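You operate a simulated robot arm through the tools that you are given. There is no shell and no other tool.

You are at the controls of a simulated robot arm. One attempt, no reset.

## Task
Measure spacer two and stand it on the circle for its size.
Fine: use the caliper; draw its jaw back open afterwards.

It is judged by the outcome, as a careful person would: the job done as asked, and still so three seconds after it is handed in. It fails if anything else is knocked over, pushed out of place, dropped, spilled or broken.

## Robot
A 6-joint arm with a two-finger parallel gripper, fixed in place. Base frame: the origin is at the foot of the arm, x ahead of it, y to its left, z up; the work surface is at about z = 0.85. Readings come in m, rad, newtons and seconds.
With the tool pointing down near the work surface it reaches from about 0.24 to 0.64 m from the base axis. Its first joint turns from -1.152 to 1.152 rad. Payload 2.7 kg.
Tool frame: the origin (TCP) lies between the finger pads and is the grasp point; the fingertips stand 0.023 m ahead of it; z points along the fingers, y is the line along which they close. Largest opening 0.094 m; finger width 0.038, thickness 0.01; the body of the gripper, 0.054 by 0.096 m, starts 0.039 m behind the TCP.
Orientation is told as [roll, pitch, yaw] about the base's x, y, z axes, in that order, counted from this pose: with the fingers straight down and closing along the base's y, the tool's x points along the base's -x, its y along +y and its z along -z.

## Interface
- The arm moves only by the tool nudge_tool. Its argument "increments" is a list that holds one entry, the list of rows, each a list of 7 numbers: the turn, a rotation vector about the tool's x, y, z in rad, then the shift along the tool's x, y, z in m, then the opening in per cent of the stroke, from 0 (shut) to 100 (fully open). In form: [[[ax, ay, az, x, y, z, gripper], ...]]. A call has 1 to 20 rows; each row shifts and turns the commanded pose from where the row before left it, along the tool's axes as they then stand. A row lasts 0.2 s, in which the tool goes at most 0.05 m and 0.15 rad; a call with a longer step from one row to the next is refused whole, and so is a gripper value outside its range. Where a pose cannot be reached the arm comes as near as it can. A force on the tool above 50 N (or 10 N above the force at the start of the call, whichever is more), or a blocked arm, ends the call early, and 0.2 s more pass. Each finger travels about 0.045 m/s and halts on what it meets, pressing with about 40 N; the grip force reading is that of the motor and also rises with nothing between the fingers. The clock runs only during rows and for 0.2 s after the last one: add rows that do not move to give the fingers time. The reply holds the time, the measured pose of the TCP, the force on the tool along the base axes, the opening and the grip force, in the units named above and with some noise, with the torque about the TCP (base axes, N m) and any sound that the robot's microphone picked up.
- Cameras (640 x 400 px; columns grow to the right, rows downward): "scene" is fixed at [0.0721, -0.4247, 1.4176]; the picture's right is [0.83, -0.56, 0.00], its down [-0.24, -0.36, -0.90] and it looks along [0.50, 0.75, -0.43] (base axes); focal length 342 px, centre (320, 200). "wrist" rides on the gripper at [0.086, 0.016, -0.075] in the tool frame; the picture's right is [-0.18, 0.98, 0.00], its down [-0.58, -0.11, -0.81] and it looks along [-0.79, -0.15, 0.59] (tool axes); focal length 243 px, centre (320, 200). There is no depth. A picture from a camera that has moved, and an enlarged one, comes with that camera's place and axes in the base frame and with its lens.
- snapshot(camera): a new picture of that camera. The clock stands still meanwhile.
- inspect(camera, box): a new picture of the part [left, top, right, bottom] of that camera's present view, enlarged. The clock stands still meanwhile.
- hand_in(): hands the job in; it is judged then, once.

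Nothing tells you positions but the pictures and the camera data. Unless the task says otherwise, let go and move clear before handing in.

The tools are called after "Request:" as name(argument=value, ...) on one line, values as JSON. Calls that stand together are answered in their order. nudge_tool: Moves the arm, as the interface text tells. Its arguments: {"type":"object","properties":{"increments":{"type":"array","items":{"type":"array","items":{"type":"array","items":{"type":"number"}}}}},"required":["increments"]} The other tools are called the same way: snapshot (camera) takes a picture; inspect (camera, box) takes an enlarged picture of a part of a camera's view; hand_in () hands the job in.

At the start:

```text
clock: 0.0
position: [0.343, 0.207, 1.1627]
tool_rot: [-0.001, -0.001, 0.0]
wrist_force: [-0.1, -0.5, 0.1]
moment: [0.01, -0.01, 0.01]
finger_gap: 0.094
grasp_force: 0.1
```

scene: 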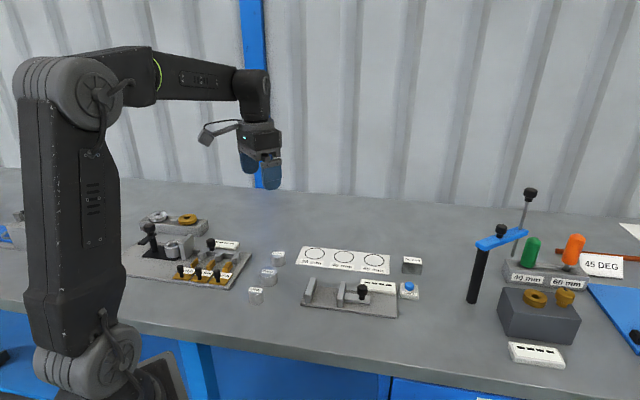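
wrist: 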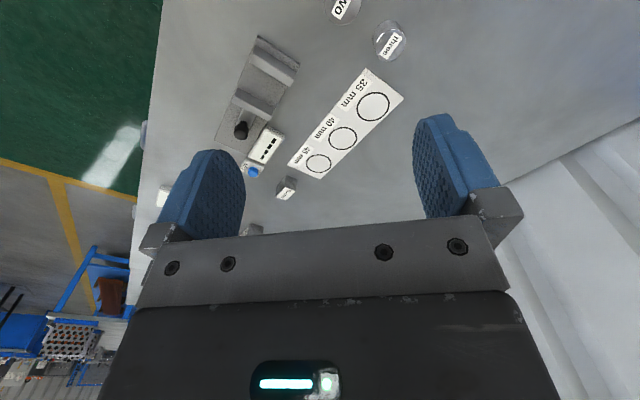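

I see three small cylinders (spacers), a caliper-like fixture with a sliding jaw, a display, a blue button, and a card with three circles. I'll look closer before moving.

Request:
inspect(camera="scene", box=[230, 230, 430, 330])

Request:
inspect(camera="wrist", box=[200, 0, 420, 220])

Request:
inspect(camera="scene", box=[290, 265, 430, 325])

```text
3.20 times, centred on (330, 280) of scene
camera zoom: at [0.0721, -0.4247, 1.4176], right [0.83, -0.56, 0.0], down [-0.24, -0.36, -0.9], along [0.5, 0.75, -0.43], focal length 1096 px, centre (288, -56)
```

zoom: 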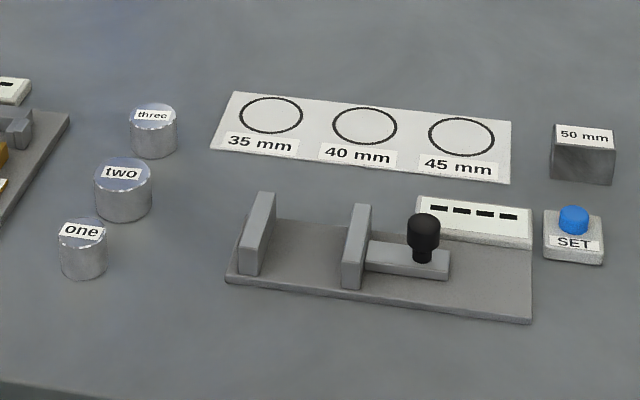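

```text
1.82 times, centred on (310, 110) of wrist
camera zoom: at [0.2562, 0.2234, 1.2379], right [0.18, 0.98, 0.0], down [0.58, -0.11, 0.81], along [0.79, -0.15, -0.59], focal length 441 px, centre (338, 364)
```

zoom: 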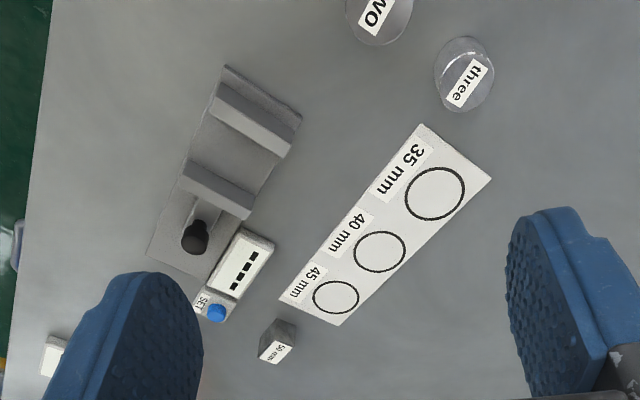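

```text
4.57 times, centred on (360, 295) of scene
camera zoom: at [0.0721, -0.4247, 1.4176], right [0.83, -0.56, 0.0], down [-0.24, -0.36, -0.9], along [0.5, 0.75, -0.43], focal length 1566 px, centre (137, -234)
```

zoom: 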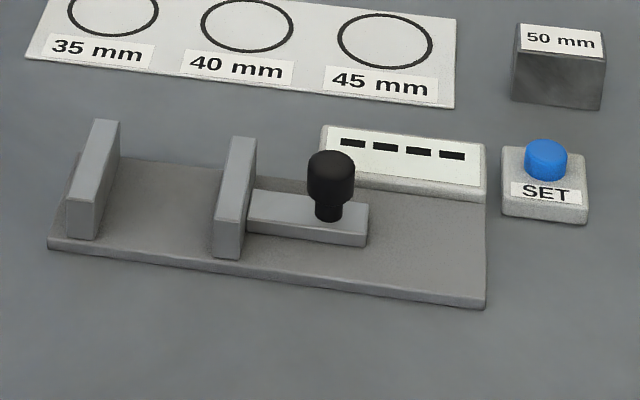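

The caliper lies at about (0.40–0.53, 0.11–-0.04) with its axis along (1,-1), and spacer two stands near (0.355, 0.23). The 50 mm block is near (0.69, 0.06) and the SET button is beside the display. I'll zoom in further for accuracy before moving.

Request:
inspect(camera="scene", box=[295, 270, 375, 320])

Request:
inspect(camera="scene", box=[355, 250, 435, 300])

Request:
inspect(camera="scene", box=[230, 245, 310, 295])

Request:
inspect(camera="scene", box=[290, 235, 400, 304])

Request:
inspect(camera="scene", box=[120, 200, 260, 288])

```text
8.00 times, centred on (335, 295) of scene
camera zoom: at [0.0721, -0.4247, 1.4176], right [0.83, -0.56, 0.0], down [-0.24, -0.36, -0.9], along [0.5, 0.75, -0.43], focal length 2740 px, centre (200, -560)
```

zoom: 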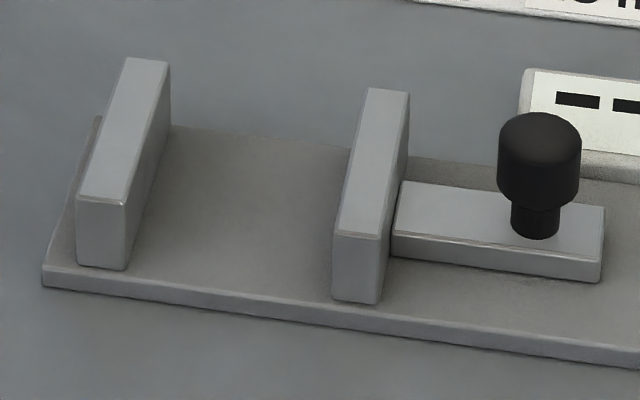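

```text
8.00 times, centred on (395, 275) of scene
camera zoom: at [0.0721, -0.4247, 1.4176], right [0.83, -0.56, 0.0], down [-0.24, -0.36, -0.9], along [0.5, 0.75, -0.43], focal length 2740 px, centre (-280, -400)
```

zoom: 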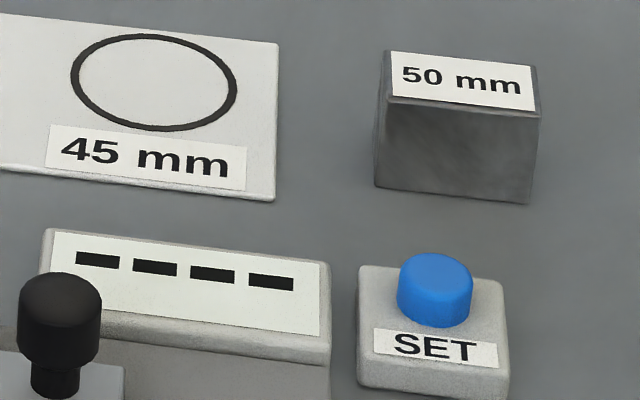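

```text
8.00 times, centred on (270, 270) of scene
camera zoom: at [0.0721, -0.4247, 1.4176], right [0.83, -0.56, 0.0], down [-0.24, -0.36, -0.9], along [0.5, 0.75, -0.43], focal length 2740 px, centre (720, -360)
```

zoom: 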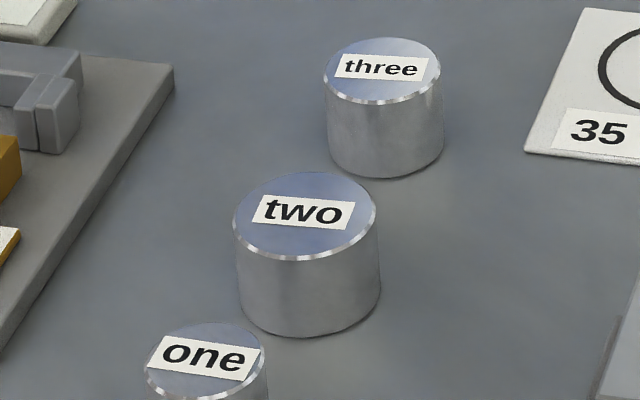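

```text
5.80 times, centred on (345, 270) of scene
camera zoom: at [0.0721, -0.4247, 1.4176], right [0.83, -0.56, 0.0], down [-0.24, -0.36, -0.9], along [0.5, 0.75, -0.43], focal length 1985 px, centre (175, -203)
```

zoom: 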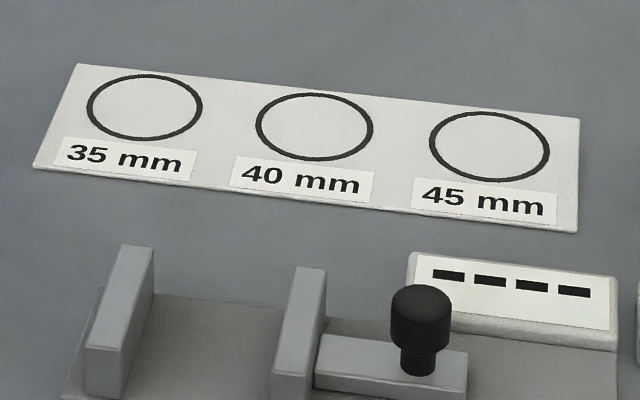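

```text
4.55 times, centred on (190, 244) of scene
camera zoom: at [0.0721, -0.4247, 1.4176], right [0.83, -0.56, 0.0], down [-0.24, -0.36, -0.9], along [0.5, 0.75, -0.43], focal length 1557 px, centre (911, 0)
```

zoom: 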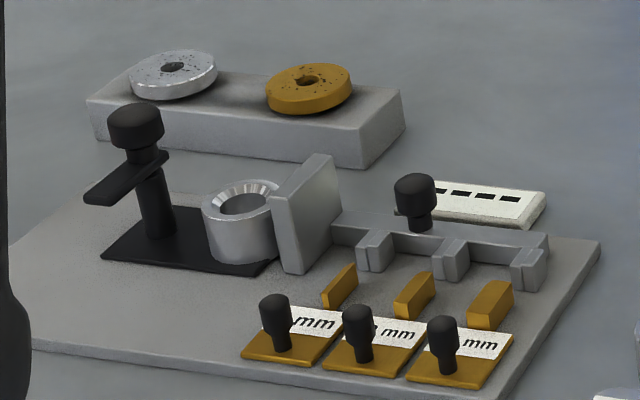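

The caliper axis is at 45° along (1,-1), with jaw gap about 60 mm, knob near (0.50, 0.035) and its top around z = 0.90. Spacer two is about 45 mm across by eye. I'll turn the tool to yaw -45° and take an overhead look at the caliper.

Request:
nudge_tool(increments=[[[0, 0, 0.1309, 0, 0, 0, 60], [0, 0, 0.1309, 0, 0, 0, 60], [0, 0, 0.1309, 0, 0, 0, 60], [0, 0, 0.1309, 0, 0, 0, 60], [0, 0, 0.1309, 0, 0, 0, 60], [0, 0, 0.1309, 0, 0, 0, 60], [0, 0, 0, -0.035, -0.003, 0.02, 60], [0, 0, 0, -0.035, -0.003, 0.02, 60], [0, 0, 0, -0.034, -0.003, 0.023, 60], [0, 0, 0, 0, 0, 0, 60]]])

```text
clock: 2.2
position: [0.4104, 0.1256, 1.1031]
tool_rot: [0.0, 0.001, -0.785]
wrist_force: [0.4, 0.3, 0.1]
moment: [-0.03, 0.02, -0.02]
finger_gap: 0.0562
grasp_force: 0.1
```

Request:
snapshot(camera="wrist")

Request:
snapshot(camera="scene")

```text
taken
camera wrist: at [0.361, 0.1976, 1.1779], right [0.83, 0.56, 0.0], down [0.33, -0.49, 0.81], along [0.46, -0.67, -0.59], focal length 243 px, centre (320, 200)
```

wrist: 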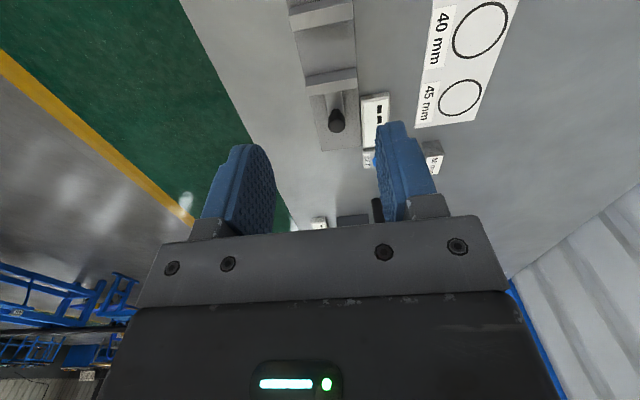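

```text
taken
```

scene: 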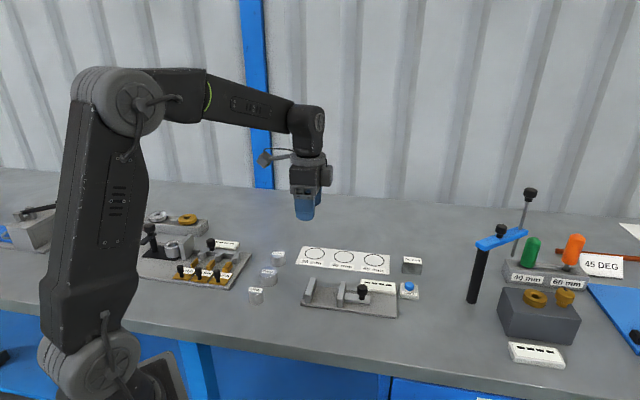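

Request:
inspect(camera="wrist", box=[270, 0, 430, 100])

Request:
inspect(camera="wrist", box=[300, 60, 460, 160])

```text
4.00 times, centred on (350, 50) of wrist
camera zoom: at [0.361, 0.1976, 1.1779], right [0.83, 0.56, 0.0], down [0.33, -0.49, 0.81], along [0.46, -0.67, -0.59], focal length 970 px, centre (200, 800)
```

zoom: 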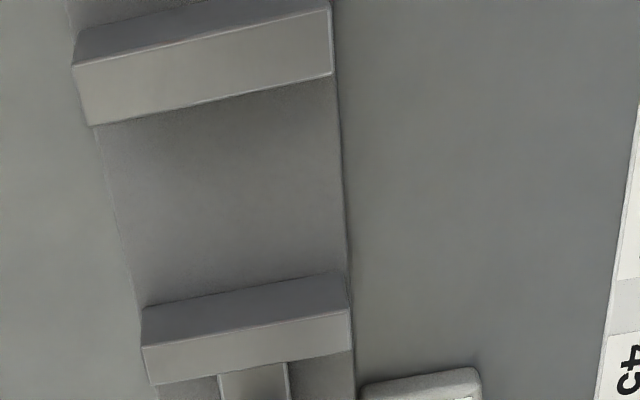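

```text
4.00 times, centred on (380, 110) of wrist
camera zoom: at [0.361, 0.1976, 1.1779], right [0.83, 0.56, 0.0], down [0.33, -0.49, 0.81], along [0.46, -0.67, -0.59], focal length 970 px, centre (80, 560)
```

zoom: 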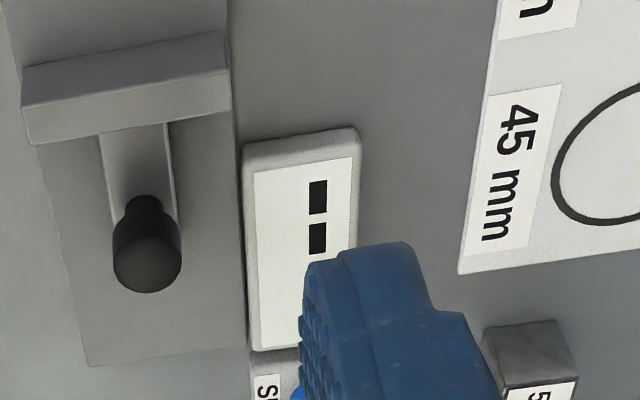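

The display shows "----" and the jaws stand about 60 mm apart. I'll hover above the knob at e≈0.325 with a narrower opening and check alignment.

Request:
nudge_tool(increments=[[[0, 0, 0, -0.031, 0.0005, 0.02, 40], [0, 0, 0, -0.031, 0.0005, 0.02, 40], [0, 0, 0, -0.031, 0.0005, 0.02, 40], [0, 0, 0, -0.0306, 0.0005, 0.02, 40], [0, 0, 0, 0, 0, 0.03, 40], [0, 0, 0, 0, 0, 0.033, 40], [0, 0, 0, 0, 0, 0, 40]]])

Request:
snapshot(camera="wrist")

Request:
inspect(camera="scene", box=[290, 230, 418, 310])

```text
clock: 3.8
position: [0.5015, 0.0432, 0.9591]
tool_rot: [0.0, -0.001, -0.785]
wrist_force: [-0.2, -0.7, 0.2]
moment: [0.05, -0.02, -0.01]
finger_gap: 0.0376
grasp_force: 0.0
```

```text
taken
camera wrist: at [0.4512, 0.1144, 1.0348], right [0.83, 0.56, 0.0], down [0.33, -0.49, 0.81], along [0.46, -0.67, -0.59], focal length 243 px, centre (320, 200)
```

wrist: 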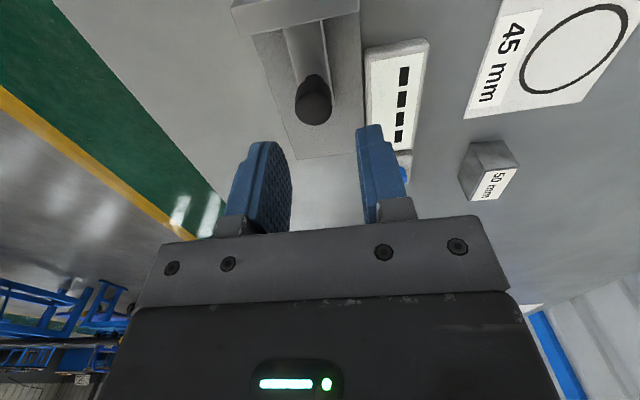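

```text
5.00 times, centred on (354, 270) of scene
camera zoom: at [0.0721, -0.4247, 1.4176], right [0.83, -0.56, 0.0], down [-0.24, -0.36, -0.9], along [0.5, 0.75, -0.43], focal length 1712 px, centre (150, -150)
```

zoom: 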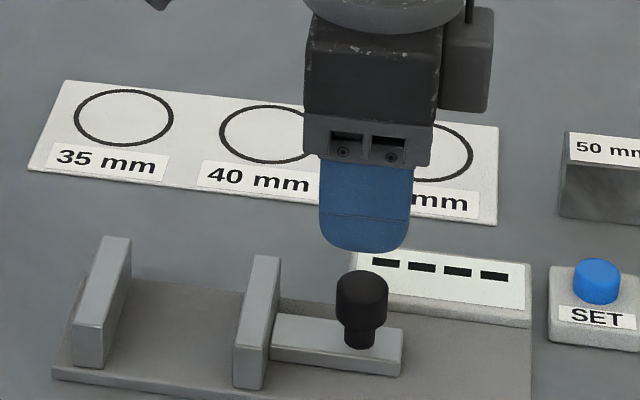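

The fingers straddle the knob in line with it (knob at e≈0.323, n≈0.381). I'll lower onto the knob head and close on it.

Request:
nudge_tool(increments=[[[0, 0, 0, 0, -0.003, 0.02, 40], [0, 0, 0, 0, 0, 0.02, 40], [0, 0, 0, 0, 0, 0.015, 40], [0, 0, 0, 0, 0, 0.009, 40], [0, 0, 0, 0, 0, 0, 40]]])

Request:
inspect(camera="scene", box=[310, 250, 406, 310])

Request:
snapshot(camera="wrist")

```text
clock: 5.0
position: [0.4974, 0.0402, 0.8942]
tool_rot: [0.0, -0.001, -0.785]
wrist_force: [0.3, -0.5, 0.2]
moment: [0.03, 0.01, 0.02]
finger_gap: 0.0377
grasp_force: 0.0
```

```text
6.67 times, centred on (358, 280) of scene
camera zoom: at [0.0721, -0.4247, 1.4176], right [0.83, -0.56, 0.0], down [-0.24, -0.36, -0.9], along [0.5, 0.75, -0.43], focal length 2283 px, centre (67, -333)
```

zoom: 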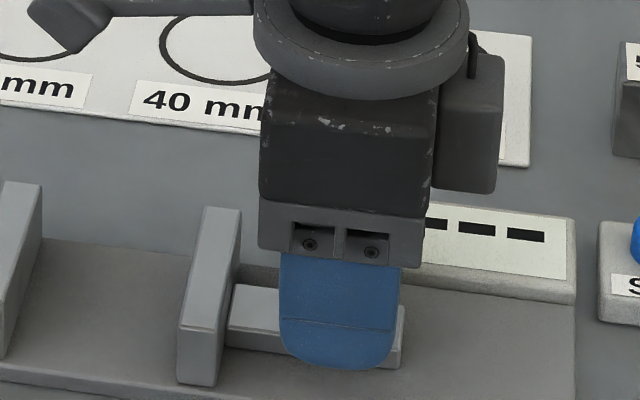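

```text
taken
camera wrist: at [0.4474, 0.1121, 0.9685], right [0.83, 0.56, 0.0], down [0.33, -0.49, 0.81], along [0.46, -0.67, -0.59], focal length 243 px, centre (320, 200)
```

wrist: 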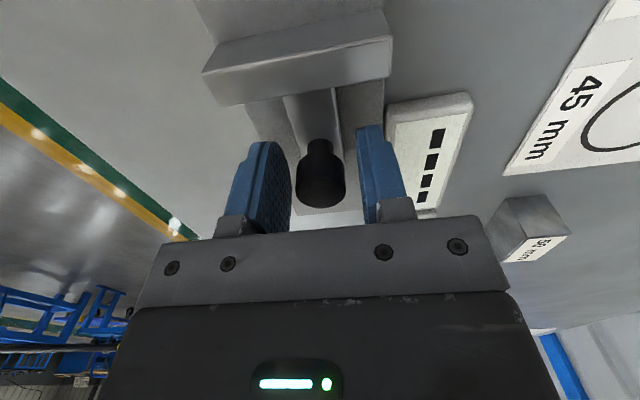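

The knob head is between the pads. I'll close on it.

Request:
nudge_tool(increments=[[[0, 0, 0, 0, 0, 0, 15], [0, 0, 0, 0, 0, 0, 15], [0, 0, 0, 0, 0, 0, 15]]])

```text
clock: 5.8
position: [0.498, 0.0398, 0.8946]
tool_rot: [0.0, -0.001, -0.788]
wrist_force: [2.1, 0.8, -1.7]
moment: [-0.31, 0.22, -0.06]
finger_gap: 0.0234
grasp_force: 45.0
```

Gripped at 23.4 mm. Now I'll slide the jaw a few millimetres toward the fixed jaw and watch the display.

Request:
nudge_tool(increments=[[[0, 0, 0, 0.002, 0, 0, 15], [0, 0, 0, 0.003, 0, 0, 15], [0, 0, 0, 0, 0, 0, 15]]])

Request:
snapshot(camera="wrist")

Request:
inspect(camera="scene", box=[290, 250, 418, 330])

```text
clock: 6.6
position: [0.4934, 0.0432, 0.8939]
tool_rot: [-0.001, 0.0, -0.785]
wrist_force: [3.2, 3.3, -2.0]
moment: [-0.31, 0.5, -0.08]
finger_gap: 0.0235
grasp_force: 44.4
```

```text
taken
camera wrist: at [0.4436, 0.1159, 0.9685], right [0.83, 0.56, 0.0], down [0.33, -0.49, 0.81], along [0.46, -0.67, -0.59], focal length 243 px, centre (320, 200)
```

wrist: 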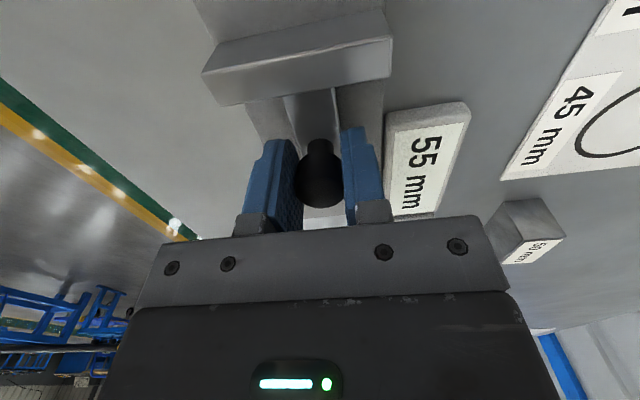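

```text
5.00 times, centred on (354, 290) of scene
camera zoom: at [0.0722, -0.4246, 1.4176], right [0.83, -0.56, 0.0], down [-0.24, -0.36, -0.9], along [0.5, 0.75, -0.43], focal length 1712 px, centre (150, -250)
```

zoom: 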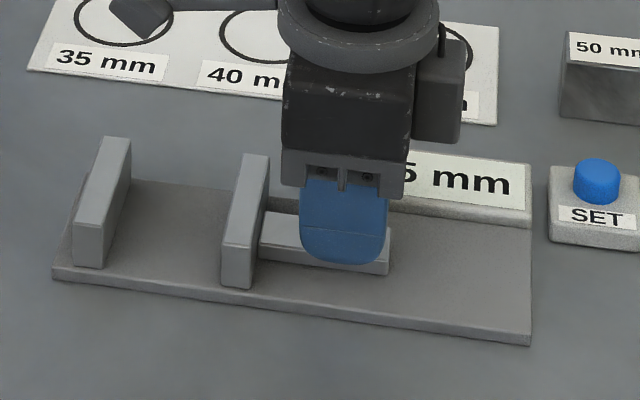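

The display came alive and reads 55 mm. I'll do a zero check by closing the empty jaws gently, to see whether the reading can be trusted.

Request:
nudge_tool(increments=[[[0, 0, 0, 0.005, 0, 0, 15], [0, 0, 0, 0.005, 0, 0, 15], [0, 0, 0, 0.005, 0, 0, 15], [0, 0, 0, 0.005, 0, 0, 15], [0, 0, 0, 0.005, 0, 0, 15], [0, 0, 0, 0.005, 0, 0, 15], [0, 0, 0, 0, 0, 0, 15], [0, 0, 0, 0, 0, 0, 15]]])

Request:
snapshot(camera="wrist")

Request:
inspect(camera="scene", box=[290, 250, 418, 330])

```text
clock: 8.4
position: [0.4722, 0.0652, 0.8945]
tool_rot: [0.003, -0.001, -0.784]
wrist_force: [17.4, 18.4, -9.3]
moment: [-0.66, 0.05, 0.06]
finger_gap: 0.0237
grasp_force: 44.8
```

```text
taken
camera wrist: at [0.4223, 0.1367, 0.9684], right [0.82, 0.57, 0.0], down [0.33, -0.49, 0.81], along [0.46, -0.66, -0.59], focal length 243 px, centre (320, 200)
```

wrist: 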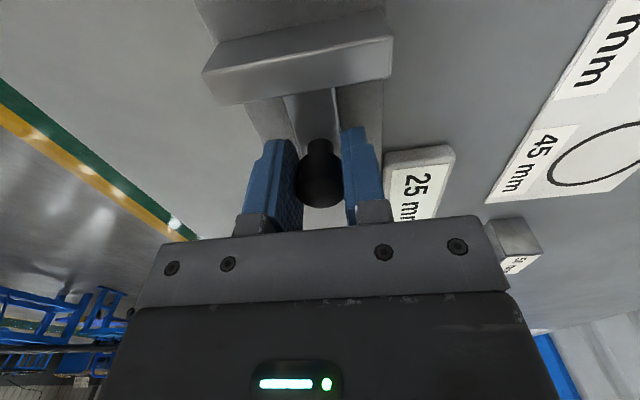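

```text
5.00 times, centred on (354, 290) of scene
camera zoom: at [0.0727, -0.4242, 1.4177], right [0.83, -0.56, 0.0], down [-0.24, -0.36, -0.9], along [0.5, 0.75, -0.43], focal length 1712 px, centre (150, -250)
```

zoom: 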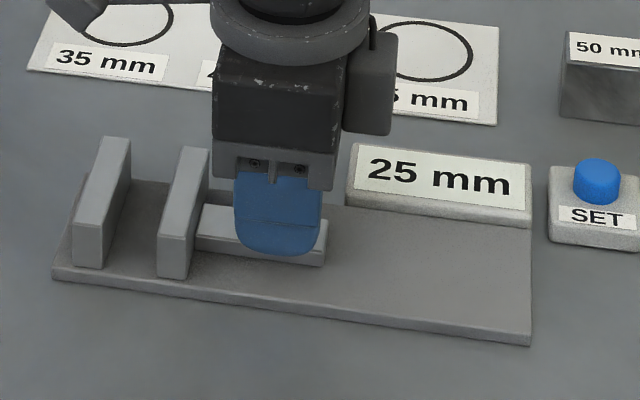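

It tracks motion (25 mm now), but there is a side load of about 25 N along +n, so the slide isn't quite parallel to my path. I'll ease sideways by 1 mm and then continue.

Request:
nudge_tool(increments=[[[0, 0, 0, 0, 0.0007, 0, 15], [0, 0, 0, 0, 0, 0, 15], [0, 0, 0, 0, 0, 0, 15]]])

```text
clock: 9.2
position: [0.4738, 0.0644, 0.8932]
tool_rot: [0.0, -0.003, -0.786]
wrist_force: [12.8, 10.9, -3.3]
moment: [-0.85, -0.18, 0.16]
finger_gap: 0.0233
grasp_force: 44.8
```

Request:
nudge_tool(increments=[[[0, 0, 0, 0, 0.0008, 0, 15], [0, 0, 0, 0, 0, 0, 15], [0, 0, 0, 0, 0, 0, 15]]])

```text
clock: 10.0
position: [0.4724, 0.0656, 0.8949]
tool_rot: [-0.002, 0.002, -0.787]
wrist_force: [-1.5, -4.0, 3.5]
moment: [-0.18, -1.13, -0.23]
finger_gap: 0.0233
grasp_force: 45.1
```

Side load is relieved. I'll continue closing with a slight sideways correction.

Request:
nudge_tool(increments=[[[0, 0, 0, 0.004, 0.0001, 0, 15], [0, 0, 0, 0.004, 0.0001, 0, 15], [0, 0, 0, 0.004, 0.0001, 0, 15], [0, 0, 0, 0, 0, 0, 15], [0, 0, 0, 0, 0, 0, 15]]])

```text
clock: 11.2
position: [0.4634, 0.0739, 0.894]
tool_rot: [-0.002, 0.002, -0.785]
wrist_force: [-15.6, -13.5, 18.4]
moment: [0.52, -0.03, -0.05]
finger_gap: 0.0237
grasp_force: 45.2
```

Request:
nudge_tool(increments=[[[0, 0, 0, 0, -0.001, -0.0007, 15], [0, 0, 0, 0, 0, 0, 15], [0, 0, 0, 0, 0, 0, 15]]])

```text
clock: 12.0
position: [0.4652, 0.0745, 0.8938]
tool_rot: [0.0, 0.001, -0.785]
wrist_force: [-7.8, -6.4, -1.3]
moment: [0.51, -0.3, -0.02]
finger_gap: 0.0235
grasp_force: 45.0
```

Request:
nudge_tool(increments=[[[0, 0, 0, 0.003, -0.0003, 0, 15], [0, 0, 0, 0.003, 0, 0, 15], [0, 0, 0, 0.003, 0, 0, 15], [0, 0, 0, 0, 0, 0, 15], [0, 0, 0, 0, 0, 0, 15]]])

Request:
inspect(camera="scene", box=[290, 250, 418, 330])

```text
clock: 13.2
position: [0.4595, 0.0779, 0.896]
tool_rot: [0.002, -0.005, -0.784]
wrist_force: [22.3, -24.8, -6.8]
moment: [-0.58, 0.21, 0.01]
finger_gap: 0.0234
grasp_force: 44.8
```

```text
5.00 times, centred on (354, 290) of scene
camera zoom: at [0.0728, -0.4253, 1.4174], right [0.83, -0.56, 0.0], down [-0.24, -0.36, -0.9], along [0.5, 0.75, -0.43], focal length 1712 px, centre (150, -250)
```

zoom: 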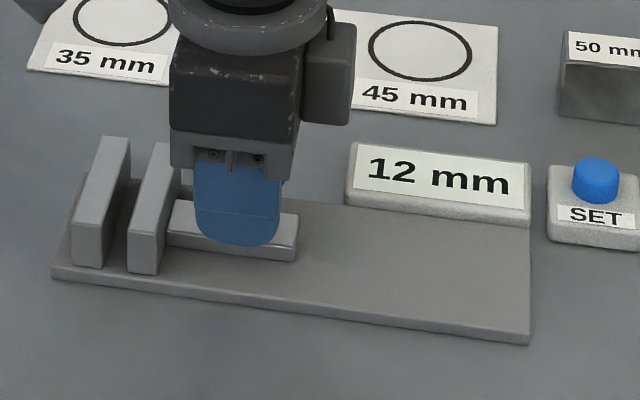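

The display reads 12 mm with real resistance along the slide, so this looks like the end stop, and the visible gap agrees with the reading. I'll release, re-centre on the knob and draw the jaw back open.

Request:
nudge_tool(increments=[[[0, 0, 0, -0.002, 0, 0, 15], [0, 0, 0, 0, 0, 0, 40], [0, 0, 0, 0, 0, 0, 40], [0, 0, 0, 0, 0, 0, 40]]])

Request:
snapshot(camera="wrist")

Request:
inspect(camera="scene", box=[290, 250, 418, 330])

```text
clock: 14.2
position: [0.4582, 0.0796, 0.8948]
tool_rot: [-0.001, 0.0, -0.786]
wrist_force: [-0.6, -0.6, 0.4]
moment: [0.02, 0.01, 0.0]
finger_gap: 0.0379
grasp_force: 0.1
```

```text
taken
camera wrist: at [0.4089, 0.1503, 0.9697], right [0.82, 0.57, 0.0], down [0.33, -0.49, 0.81], along [0.46, -0.67, -0.59], focal length 243 px, centre (320, 200)
```

wrist: 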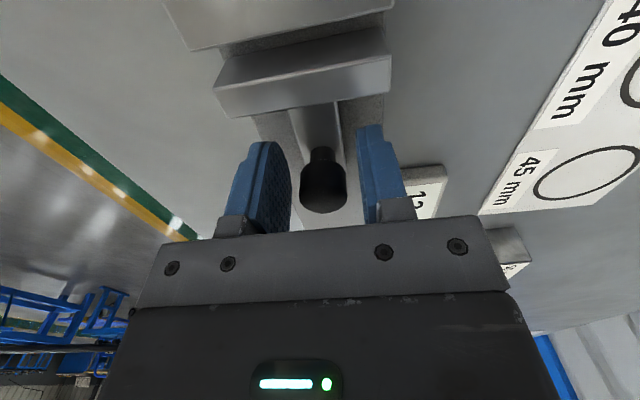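

```text
5.00 times, centred on (354, 290) of scene
camera zoom: at [0.0721, -0.4247, 1.4176], right [0.83, -0.56, 0.0], down [-0.24, -0.36, -0.9], along [0.5, 0.75, -0.43], focal length 1712 px, centre (150, -250)
```

zoom: 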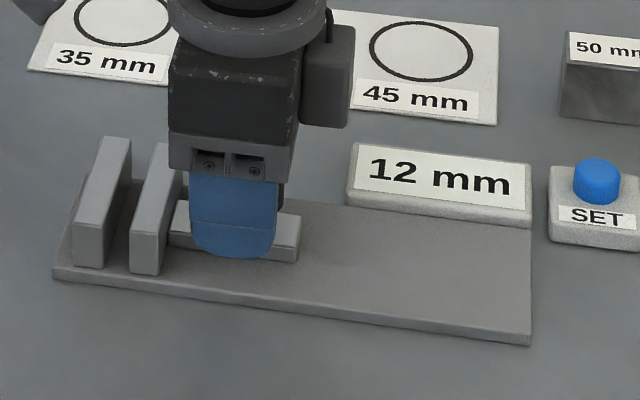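

Force is zero now, and the gap agrees with the reading to within about 1 mm by my wrist-camera estimate, so the caliper seems true. I'll re-centre about 6 mm along the slide, grip the knob, and draw the jaw back.

Request:
nudge_tool(increments=[[[0, 0, 0, -0.006, 0, 0, 40], [0, 0, 0, 0, 0, 0, 40], [0, 0, 0, 0, 0, 0, 15], [0, 0, 0, 0, 0, 0, 15], [0, 0, 0, 0, 0, 0, 15]]])

```text
clock: 15.4
position: [0.4633, 0.0743, 0.8946]
tool_rot: [-0.001, -0.001, -0.785]
wrist_force: [-1.4, -0.2, -2.7]
moment: [0.4, -0.3, 0.03]
finger_gap: 0.0234
grasp_force: 45.0
```

Request:
nudge_tool(increments=[[[0, 0, 0, -0.005, 0, 0, 15], [0, 0, 0, -0.005, 0, 0, 15], [0, 0, 0, -0.005, 0, 0, 15], [0, 0, 0, 0, 0, 0, 15], [0, 0, 0, 0, 0, 0, 15]]])

```text
clock: 16.6
position: [0.4733, 0.0629, 0.8943]
tool_rot: [0.001, -0.003, -0.787]
wrist_force: [-1.2, -0.3, 19.8]
moment: [0.26, 1.2, -0.12]
finger_gap: 0.0235
grasp_force: 45.2
```

Request:
nudge_tool(increments=[[[0, 0, 0, -0.004, 0, -0.0008, 15], [0, 0, 0, -0.005, 0, 0, 15], [0, 0, 0, -0.005, 0, 0, 15], [0, 0, 0, 0, 0, 0, 15], [0, 0, 0, 0, 0, 0, 15]]])

```text
clock: 17.8
position: [0.484, 0.0532, 0.8953]
tool_rot: [0.0, 0.0, -0.784]
wrist_force: [4.2, 3.5, 1.9]
moment: [-1.11, -0.37, 0.24]
finger_gap: 0.0235
grasp_force: 44.7
```

Request:
nudge_tool(increments=[[[0, 0, 0, -0.005, 0, 0, 15], [0, 0, 0, -0.005, 0, 0, 15], [0, 0, 0, -0.004, 0, 0, 15], [0, 0, 0, 0, 0, 0, 15], [0, 0, 0, 0, 0, 0, 15]]])

Request:
inspect(camera="scene", box=[290, 250, 418, 330])

```text
clock: 19.0
position: [0.4929, 0.0441, 0.8948]
tool_rot: [-0.001, 0.0, -0.784]
wrist_force: [8.4, 8.2, -0.8]
moment: [0.23, 0.95, -0.04]
finger_gap: 0.0236
grasp_force: 44.7
```

```text
5.00 times, centred on (354, 290) of scene
camera zoom: at [0.0723, -0.4245, 1.4177], right [0.83, -0.56, 0.0], down [-0.24, -0.36, -0.9], along [0.5, 0.75, -0.43], focal length 1712 px, centre (150, -250)
```

zoom: 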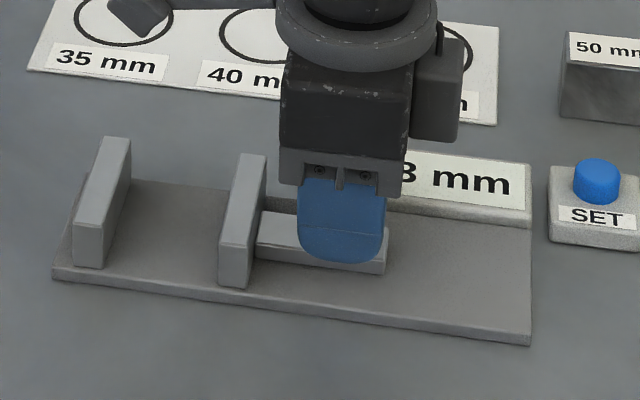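

Request:
nudge_tool(increments=[[[0, 0, 0, -0.004, 0.0004, 0, 15], [0, 0, 0, -0.003, 0, 0, 15], [0, 0, 0, 0, 0, 0, 15], [0, 0, 0, 0, 0, 0, 15]]])

Request:
snapshot(camera="wrist")

Request:
inspect(camera="scene", box=[290, 250, 418, 330])

```text
clock: 20.0
position: [0.4971, 0.0389, 0.8944]
tool_rot: [-0.002, 0.002, -0.785]
wrist_force: [-5.6, 5.0, -1.4]
moment: [0.03, -0.78, 0.02]
finger_gap: 0.0234
grasp_force: 44.4
```

```text
taken
camera wrist: at [0.448, 0.1116, 0.9692], right [0.82, 0.57, 0.0], down [0.34, -0.49, 0.81], along [0.45, -0.67, -0.59], focal length 243 px, centre (320, 200)
```

wrist: 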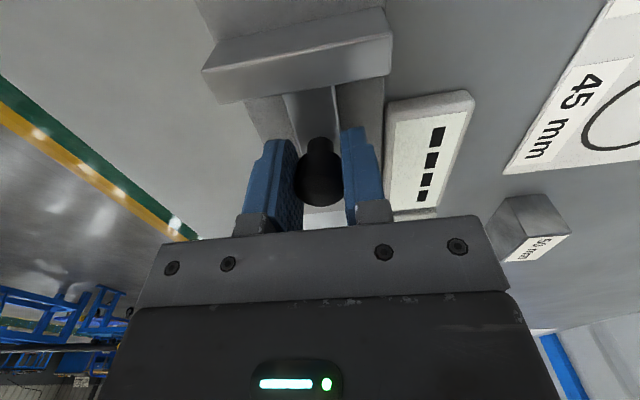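

```text
5.00 times, centred on (354, 290) of scene
camera zoom: at [0.0719, -0.4246, 1.4177], right [0.83, -0.56, 0.0], down [-0.24, -0.36, -0.9], along [0.5, 0.75, -0.43], focal length 1712 px, centre (150, -250)
```

zoom: 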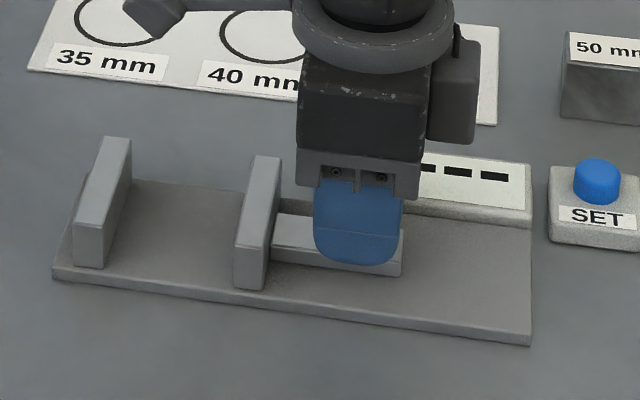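

The jaw is fully open again and the display is back to dashes. Now I'll release the knob, rise, and go over spacer two.

Request:
nudge_tool(increments=[[[0, 0, 0, 0, 0, 0, 40], [0, 0, 0, 0, 0, 0, 40], [0, 0, 0, 0, 0, -0.03, 40], [0, 0, 0, 0, 0, -0.04, 60], [0, 0, 0, 0, 0, -0.04, 70], [0, 0, 0, 0.04, 0.006, 0, 70], [0, 0, 0, 0.04, 0.006, 0, 70], [0, 0, 0, 0.04, 0.006, 0, 70], [0, 0, 0, 0.04, 0.006, 0, 70], [0, 0, 0, 0.04, 0.006, 0, 70], [0, 0, 0, 0.042, 0.0066, 0, 70], [0, 0, 0, 0, 0, 0, 70]]])

Request:
snapshot(camera="wrist")

Request:
snapshot(camera="scene")

```text
clock: 22.6
position: [0.3529, 0.2364, 1.0053]
tool_rot: [0.0, 0.001, -0.786]
wrist_force: [0.4, -0.3, -1.3]
moment: [0.01, -0.03, 0.01]
finger_gap: 0.0657
grasp_force: 0.1
```

```text
taken
camera wrist: at [0.3029, 0.3084, 1.0796], right [0.83, 0.56, 0.0], down [0.33, -0.49, 0.81], along [0.46, -0.67, -0.59], focal length 243 px, centre (320, 200)
```

wrist: 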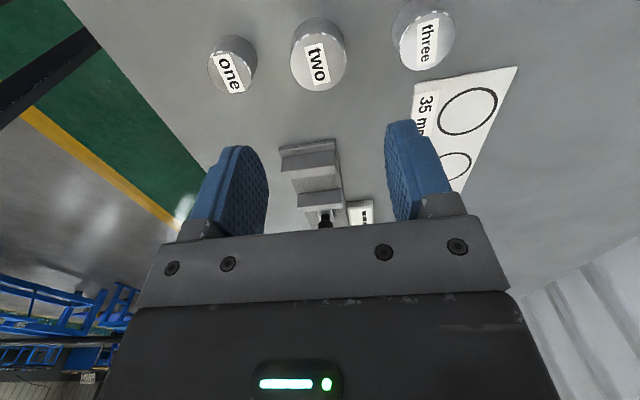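

```text
taken
```

scene: 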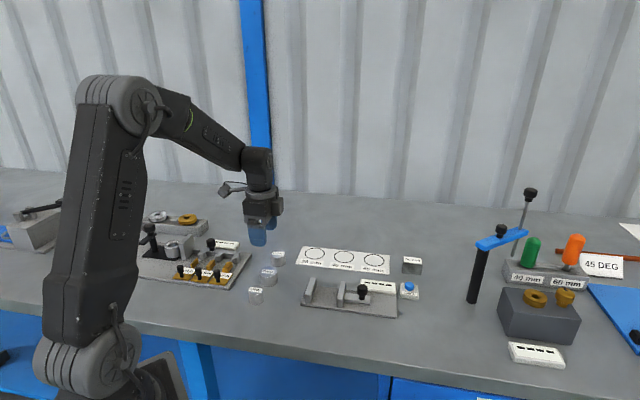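

Request:
inspect(camera="wrist", box=[190, 0, 470, 175])

```text
2.29 times, centred on (330, 88) of wrist
camera zoom: at [0.3029, 0.3084, 1.0796], right [0.83, 0.56, 0.0], down [0.33, -0.49, 0.81], along [0.46, -0.67, -0.59], focal length 555 px, centre (297, 457)
```

zoom: 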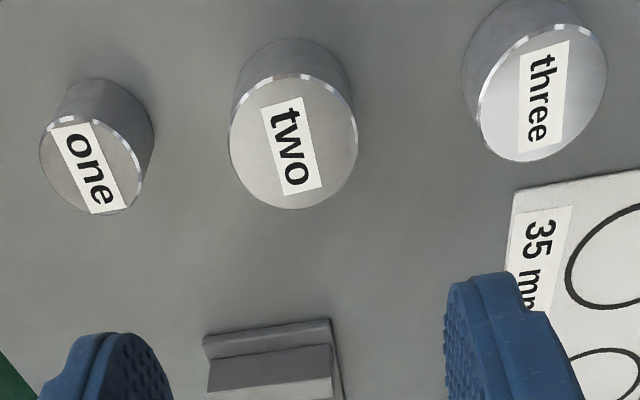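

Spacer two's top centre is at e≈0.084, n≈0.415 (about 44.6 mm wide by eye), with enough room on both sides for partly opened fingers. I'll descend around it.

Request:
nudge_tool(increments=[[[0, 0, 0, -0.0012, -0.002, 0, 70], [0, 0, 0, 0, 0, 0.04, 70], [0, 0, 0, 0, 0, 0.04, 70], [0, 0, 0, 0, 0, 0.02, 70], [0, 0, 0, 0, 0, 0, 70]]])

Request:
snapshot(camera="wrist")

Request:
inspect(camera="scene", box=[220, 240, 316, 300])

```text
clock: 23.8
position: [0.3515, 0.2326, 0.9031]
tool_rot: [0.0, 0.002, -0.785]
wrist_force: [0.2, -0.2, 0.0]
moment: [-0.02, -0.01, 0.03]
finger_gap: 0.0658
grasp_force: 0.0
```

```text
taken
camera wrist: at [0.3027, 0.3053, 0.9789], right [0.83, 0.56, 0.0], down [0.33, -0.49, 0.81], along [0.46, -0.67, -0.59], focal length 243 px, centre (320, 200)
```

wrist: 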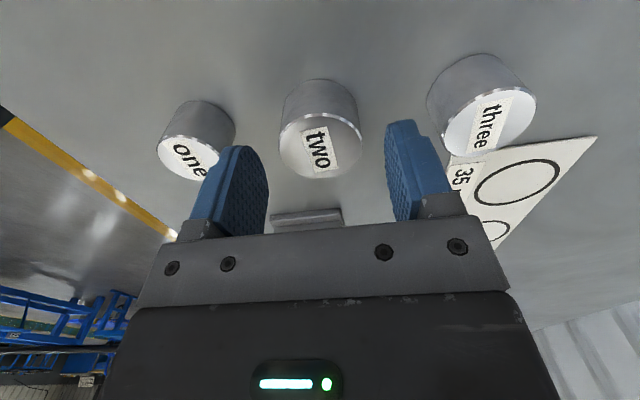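

```text
6.67 times, centred on (268, 270) of scene
camera zoom: at [0.0721, -0.4247, 1.4176], right [0.83, -0.56, 0.0], down [-0.24, -0.36, -0.9], along [0.5, 0.75, -0.43], focal length 2283 px, centre (667, -267)
```

zoom: 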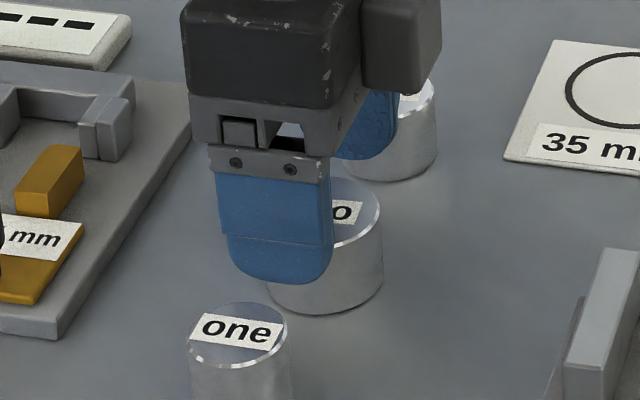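

Request:
nudge_tool(increments=[[[0, 0, 0, 0, 0.0008, 0.013, 70], [0, 0, 0, 0, 0, 0.013, 70], [0, 0, 0, 0, 0, 0, 70], [0, 0, 0, 0, 0, 0, 40], [0, 0, 0, 0, 0, 0, 40], [0, 0, 0, 0, 0, 0, 40]]])

```text
clock: 25.2
position: [0.3534, 0.2344, 0.8787]
tool_rot: [0.0, 0.0, -0.786]
wrist_force: [-0.3, 0.7, 0.3]
moment: [0.02, -0.04, 0.04]
finger_gap: 0.0443
grasp_force: 39.7
```

Gripped at about 44.3 mm. I'll lift and carry it over the jaw gap centre at e≈0.240, n≈0.381.

Request:
nudge_tool(increments=[[[0, 0, 0, 0, 0, -0.01, 40], [0, 0, 0, 0, 0, -0.03, 40], [0, 0, 0, 0, 0, -0.045, 40], [0, 0, 0, -0.03, -0.007, 0, 40], [0, 0, 0, -0.03, -0.007, 0, 40], [0, 0, 0, -0.03, -0.007, 0, 40], [0, 0, 0, -0.03, -0.007, 0, 40], [0, 0, 0, -0.0355, -0.006, 0, 40], [0, 0, 0, 0, 0, 0, 40]]])

Request:
snapshot(camera="wrist")

Request:
inspect(camera="scene", box=[270, 230, 398, 310])

```text
clock: 27.2
position: [0.4381, 0.1022, 0.9649]
tool_rot: [-0.002, -0.001, -0.787]
wrist_force: [-0.4, -0.2, -0.9]
moment: [0.01, 0.0, 0.02]
finger_gap: 0.0441
grasp_force: 39.9
```

```text
taken
camera wrist: at [0.3882, 0.1744, 1.039], right [0.82, 0.57, 0.0], down [0.33, -0.49, 0.81], along [0.46, -0.67, -0.59], focal length 243 px, centre (320, 200)
```

wrist: 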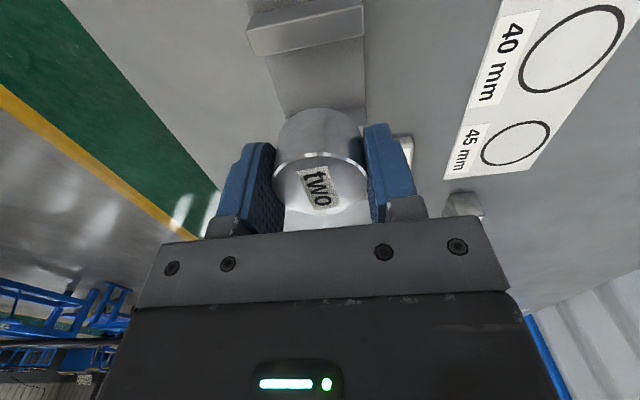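

```text
5.00 times, centred on (334, 270) of scene
camera zoom: at [0.0721, -0.4247, 1.4176], right [0.83, -0.56, 0.0], down [-0.24, -0.36, -0.9], along [0.5, 0.75, -0.43], focal length 1712 px, centre (250, -150)
```

zoom: 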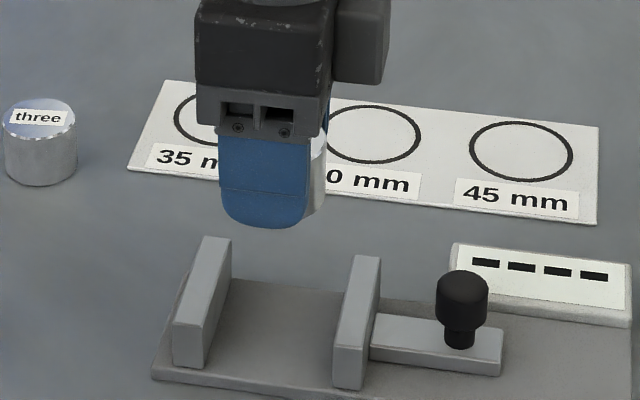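

Aligned over the gap; I'll shift 2.5 mm toward the moving jaw and descend most of the way, then check clearance.

Request:
nudge_tool(increments=[[[0, 0, 0, -0.0025, -0.001, 0, 40], [0, 0, 0, 0, 0, 0.025, 40], [0, 0, 0, 0, 0, 0.017, 40], [0, 0, 0, 0, 0, 0, 40]]])

Request:
snapshot(camera="wrist")

Request:
inspect(camera="scene", box=[290, 250, 386, 310])

```text
clock: 28.2
position: [0.4407, 0.0966, 0.9218]
tool_rot: [0.0, 0.0, -0.784]
wrist_force: [0.5, 0.5, -0.7]
moment: [0.0, 0.01, -0.01]
finger_gap: 0.0441
grasp_force: 39.9
```

```text
taken
camera wrist: at [0.3904, 0.1687, 0.9964], right [0.83, 0.56, 0.0], down [0.33, -0.49, 0.81], along [0.46, -0.67, -0.59], focal length 243 px, centre (320, 200)
```

wrist: 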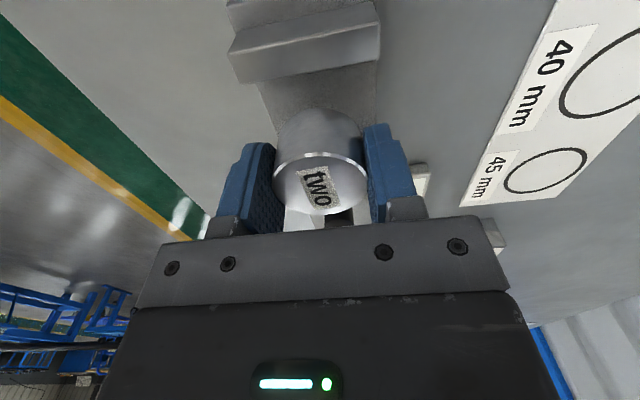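

```text
6.67 times, centred on (338, 280) of scene
camera zoom: at [0.0721, -0.4247, 1.4176], right [0.83, -0.56, 0.0], down [-0.24, -0.36, -0.9], along [0.5, 0.75, -0.43], focal length 2283 px, centre (200, -333)
```

zoom: 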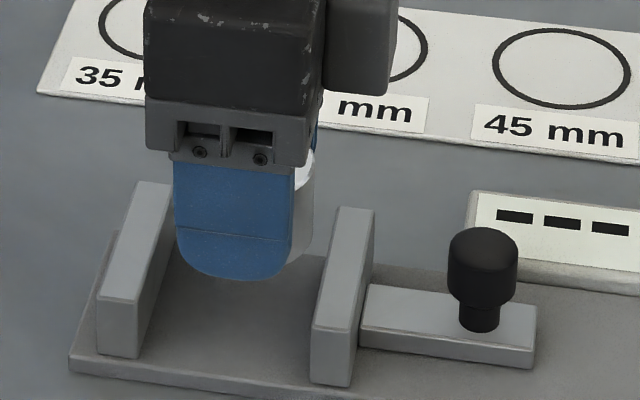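

It's between the jaws with slightly less room on the moving-jaw side. I'll shift back 1.5 mm and lower until just above the plate.

Request:
nudge_tool(increments=[[[0, 0, 0, 0.0015, 0, 0, 40], [0, 0, 0, 0, 0, 0.015, 40], [0, 0, 0, 0, 0, 0.012, 40], [0, 0, 0, 0, 0, 0, 40]]])

Request:
inspect(camera="scene", box=[290, 250, 386, 310])

Request:
snapshot(camera="wrist")

```text
clock: 29.2
position: [0.4387, 0.0984, 0.8944]
tool_rot: [0.002, -0.001, -0.786]
wrist_force: [-0.1, -0.1, -0.9]
moment: [-0.02, 0.06, 0.0]
finger_gap: 0.0441
grasp_force: 40.5
```

```text
6.67 times, centred on (338, 280) of scene
camera zoom: at [0.0721, -0.4247, 1.4176], right [0.83, -0.56, 0.0], down [-0.24, -0.36, -0.9], along [0.5, 0.75, -0.43], focal length 2283 px, centre (200, -333)
```

zoom: 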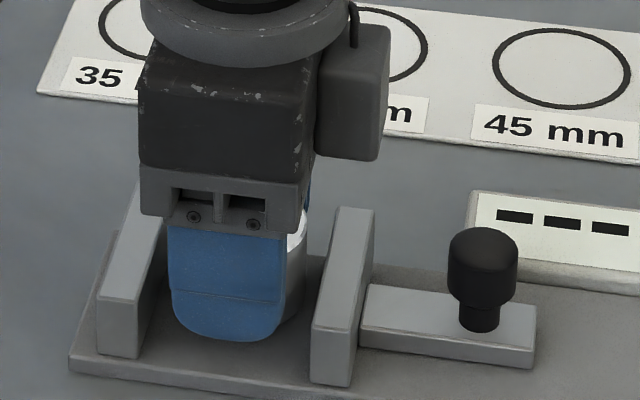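

```text
taken
camera wrist: at [0.3891, 0.1704, 0.9693], right [0.83, 0.56, 0.0], down [0.33, -0.49, 0.81], along [0.46, -0.67, -0.59], focal length 243 px, centre (320, 200)
```

wrist: 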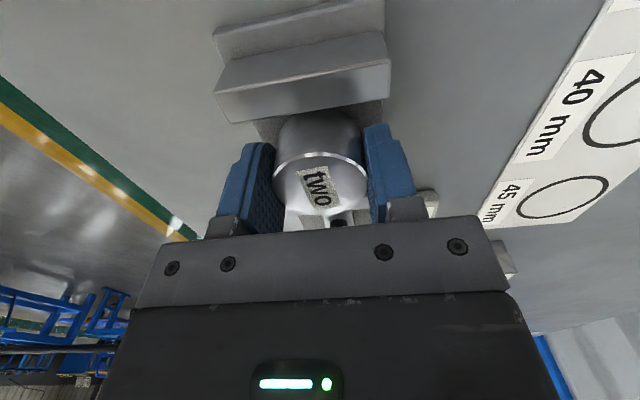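

Request:
nudge_tool(increments=[[[0, 0, 0, 0, 0, 0.002, 40], [0, 0, 0, 0, 0, 0.002, 40], [0, 0, 0, 0, 0, 0.001, 40], [0, 0, 0, 0, 0, 0, 40]]])

```text
clock: 30.2
position: [0.4383, 0.0989, 0.8893]
tool_rot: [0.0, 0.0, -0.785]
wrist_force: [-0.2, -0.1, -2.2]
moment: [-0.02, -0.01, 0.02]
finger_gap: 0.0439
grasp_force: 40.1
```

Request:
nudge_tool(increments=[[[0, 0, 0, 0, 0, 0.001, 40], [0, 0, 0, 0, 0, 0, 40], [0, 0, 0, 0, 0, 0, 40]]])

```text
clock: 31.0
position: [0.439, 0.0997, 0.8896]
tool_rot: [0.002, 0.001, -0.785]
wrist_force: [-1.0, 0.4, -1.0]
moment: [-0.03, -0.02, 0.0]
finger_gap: 0.0439
grasp_force: 39.6
```

Request:
nudge_tool(increments=[[[0, 0, 0, 0, 0, 0.001, 40], [0, 0, 0, 0, 0, 0, 40], [0, 0, 0, 0, 0, 0, 40]]])

```text
clock: 31.8
position: [0.4403, 0.0986, 0.8881]
tool_rot: [0.001, 0.0, -0.784]
wrist_force: [-0.6, 0.5, -1.7]
moment: [0.04, -0.01, 0.0]
finger_gap: 0.0442
grasp_force: 39.9
```

Request:
nudge_tool(increments=[[[0, 0, 0, 0, 0, 0.001, 40], [0, 0, 0, 0, 0, 0, 40], [0, 0, 0, 0, 0, 0, 40]]])

Request:
inspect(camera="scene", box=[290, 260, 370, 310])

```text
clock: 32.6
position: [0.4389, 0.0995, 0.8871]
tool_rot: [-0.001, 0.001, -0.786]
wrist_force: [0.7, 0.3, -2.6]
moment: [-0.01, 0.0, 0.01]
finger_gap: 0.0439
grasp_force: 39.6
```

```text
8.00 times, centred on (330, 285) of scene
camera zoom: at [0.0721, -0.4247, 1.4176], right [0.83, -0.56, 0.0], down [-0.24, -0.36, -0.9], along [0.5, 0.75, -0.43], focal length 2740 px, centre (240, -480)
```

zoom: 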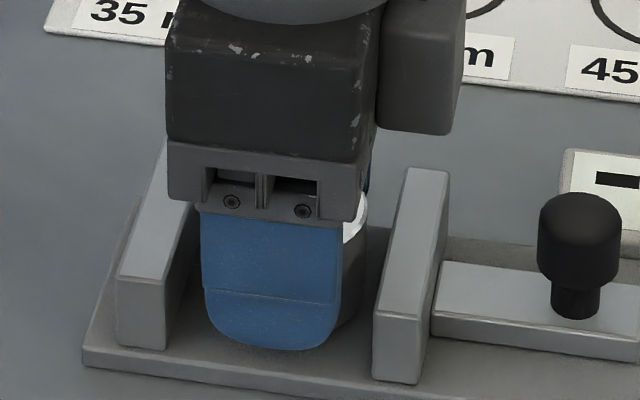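

Request:
nudge_tool(increments=[[[0, 0, 0, 0, 0, 0.001, 40], [0, 0, 0, 0, 0, 0, 40], [0, 0, 0, 0, 0, 0, 40]]])

```text
clock: 33.4
position: [0.4401, 0.0985, 0.8862]
tool_rot: [0.0, 0.001, -0.784]
wrist_force: [0.6, -0.7, -0.4]
moment: [-0.01, -0.01, 0.05]
finger_gap: 0.044
grasp_force: 40.4
```

Request:
nudge_tool(increments=[[[0, 0, 0, 0, 0, 0.001, 40], [0, 0, 0, 0, 0, 0, 40], [0, 0, 0, 0, 0, 0, 40]]])

```text
clock: 34.2
position: [0.4396, 0.0984, 0.886]
tool_rot: [0.002, -0.001, -0.785]
wrist_force: [0.0, -1.7, 9.6]
moment: [-0.17, 0.05, 0.01]
finger_gap: 0.0441
grasp_force: 40.3
```

Contact with the plate is felt (9.6 N). I'll release and rise clear, then go back to the knob.

Request:
nudge_tool(increments=[[[0, 0, 0, 0, 0, 0, 60], [0, 0, 0, 0, 0, 0, 60], [0, 0, 0, 0, 0, 0, 60], [0, 0, 0, 0, 0, -0.02, 60], [0, 0, 0, 0, 0, -0.04, 60], [0, 0, 0, 0, 0, -0.04, 60], [0, 0, 0, 0, 0, 0, 60]]])

Request:
snapshot(camera="wrist")

Request:
inspect(camera="scene", box=[290, 250, 386, 310])

```text
clock: 35.8
position: [0.4372, 0.0991, 0.9861]
tool_rot: [-0.001, 0.0, -0.786]
wrist_force: [0.5, 0.0, -0.3]
moment: [0.01, -0.02, 0.03]
finger_gap: 0.0566
grasp_force: 0.1
```

```text
taken
camera wrist: at [0.3878, 0.1701, 1.0607], right [0.83, 0.56, 0.0], down [0.33, -0.49, 0.81], along [0.46, -0.67, -0.59], focal length 243 px, centre (320, 200)
```

wrist: 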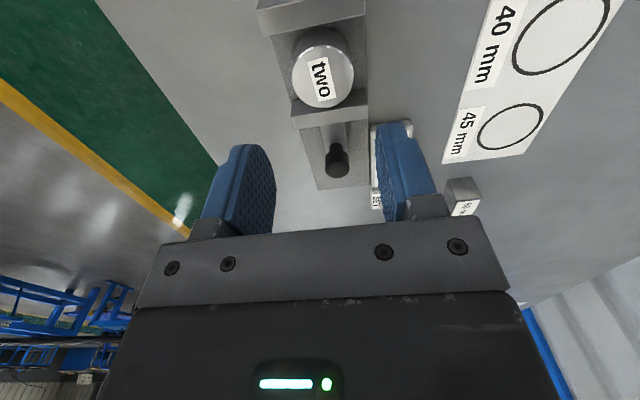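

```text
6.67 times, centred on (338, 280) of scene
camera zoom: at [0.0721, -0.4247, 1.4176], right [0.83, -0.56, 0.0], down [-0.24, -0.36, -0.9], along [0.5, 0.75, -0.43], focal length 2283 px, centre (200, -333)
```

zoom: 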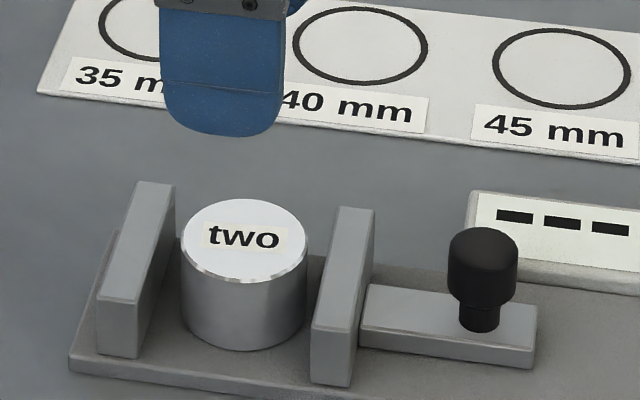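

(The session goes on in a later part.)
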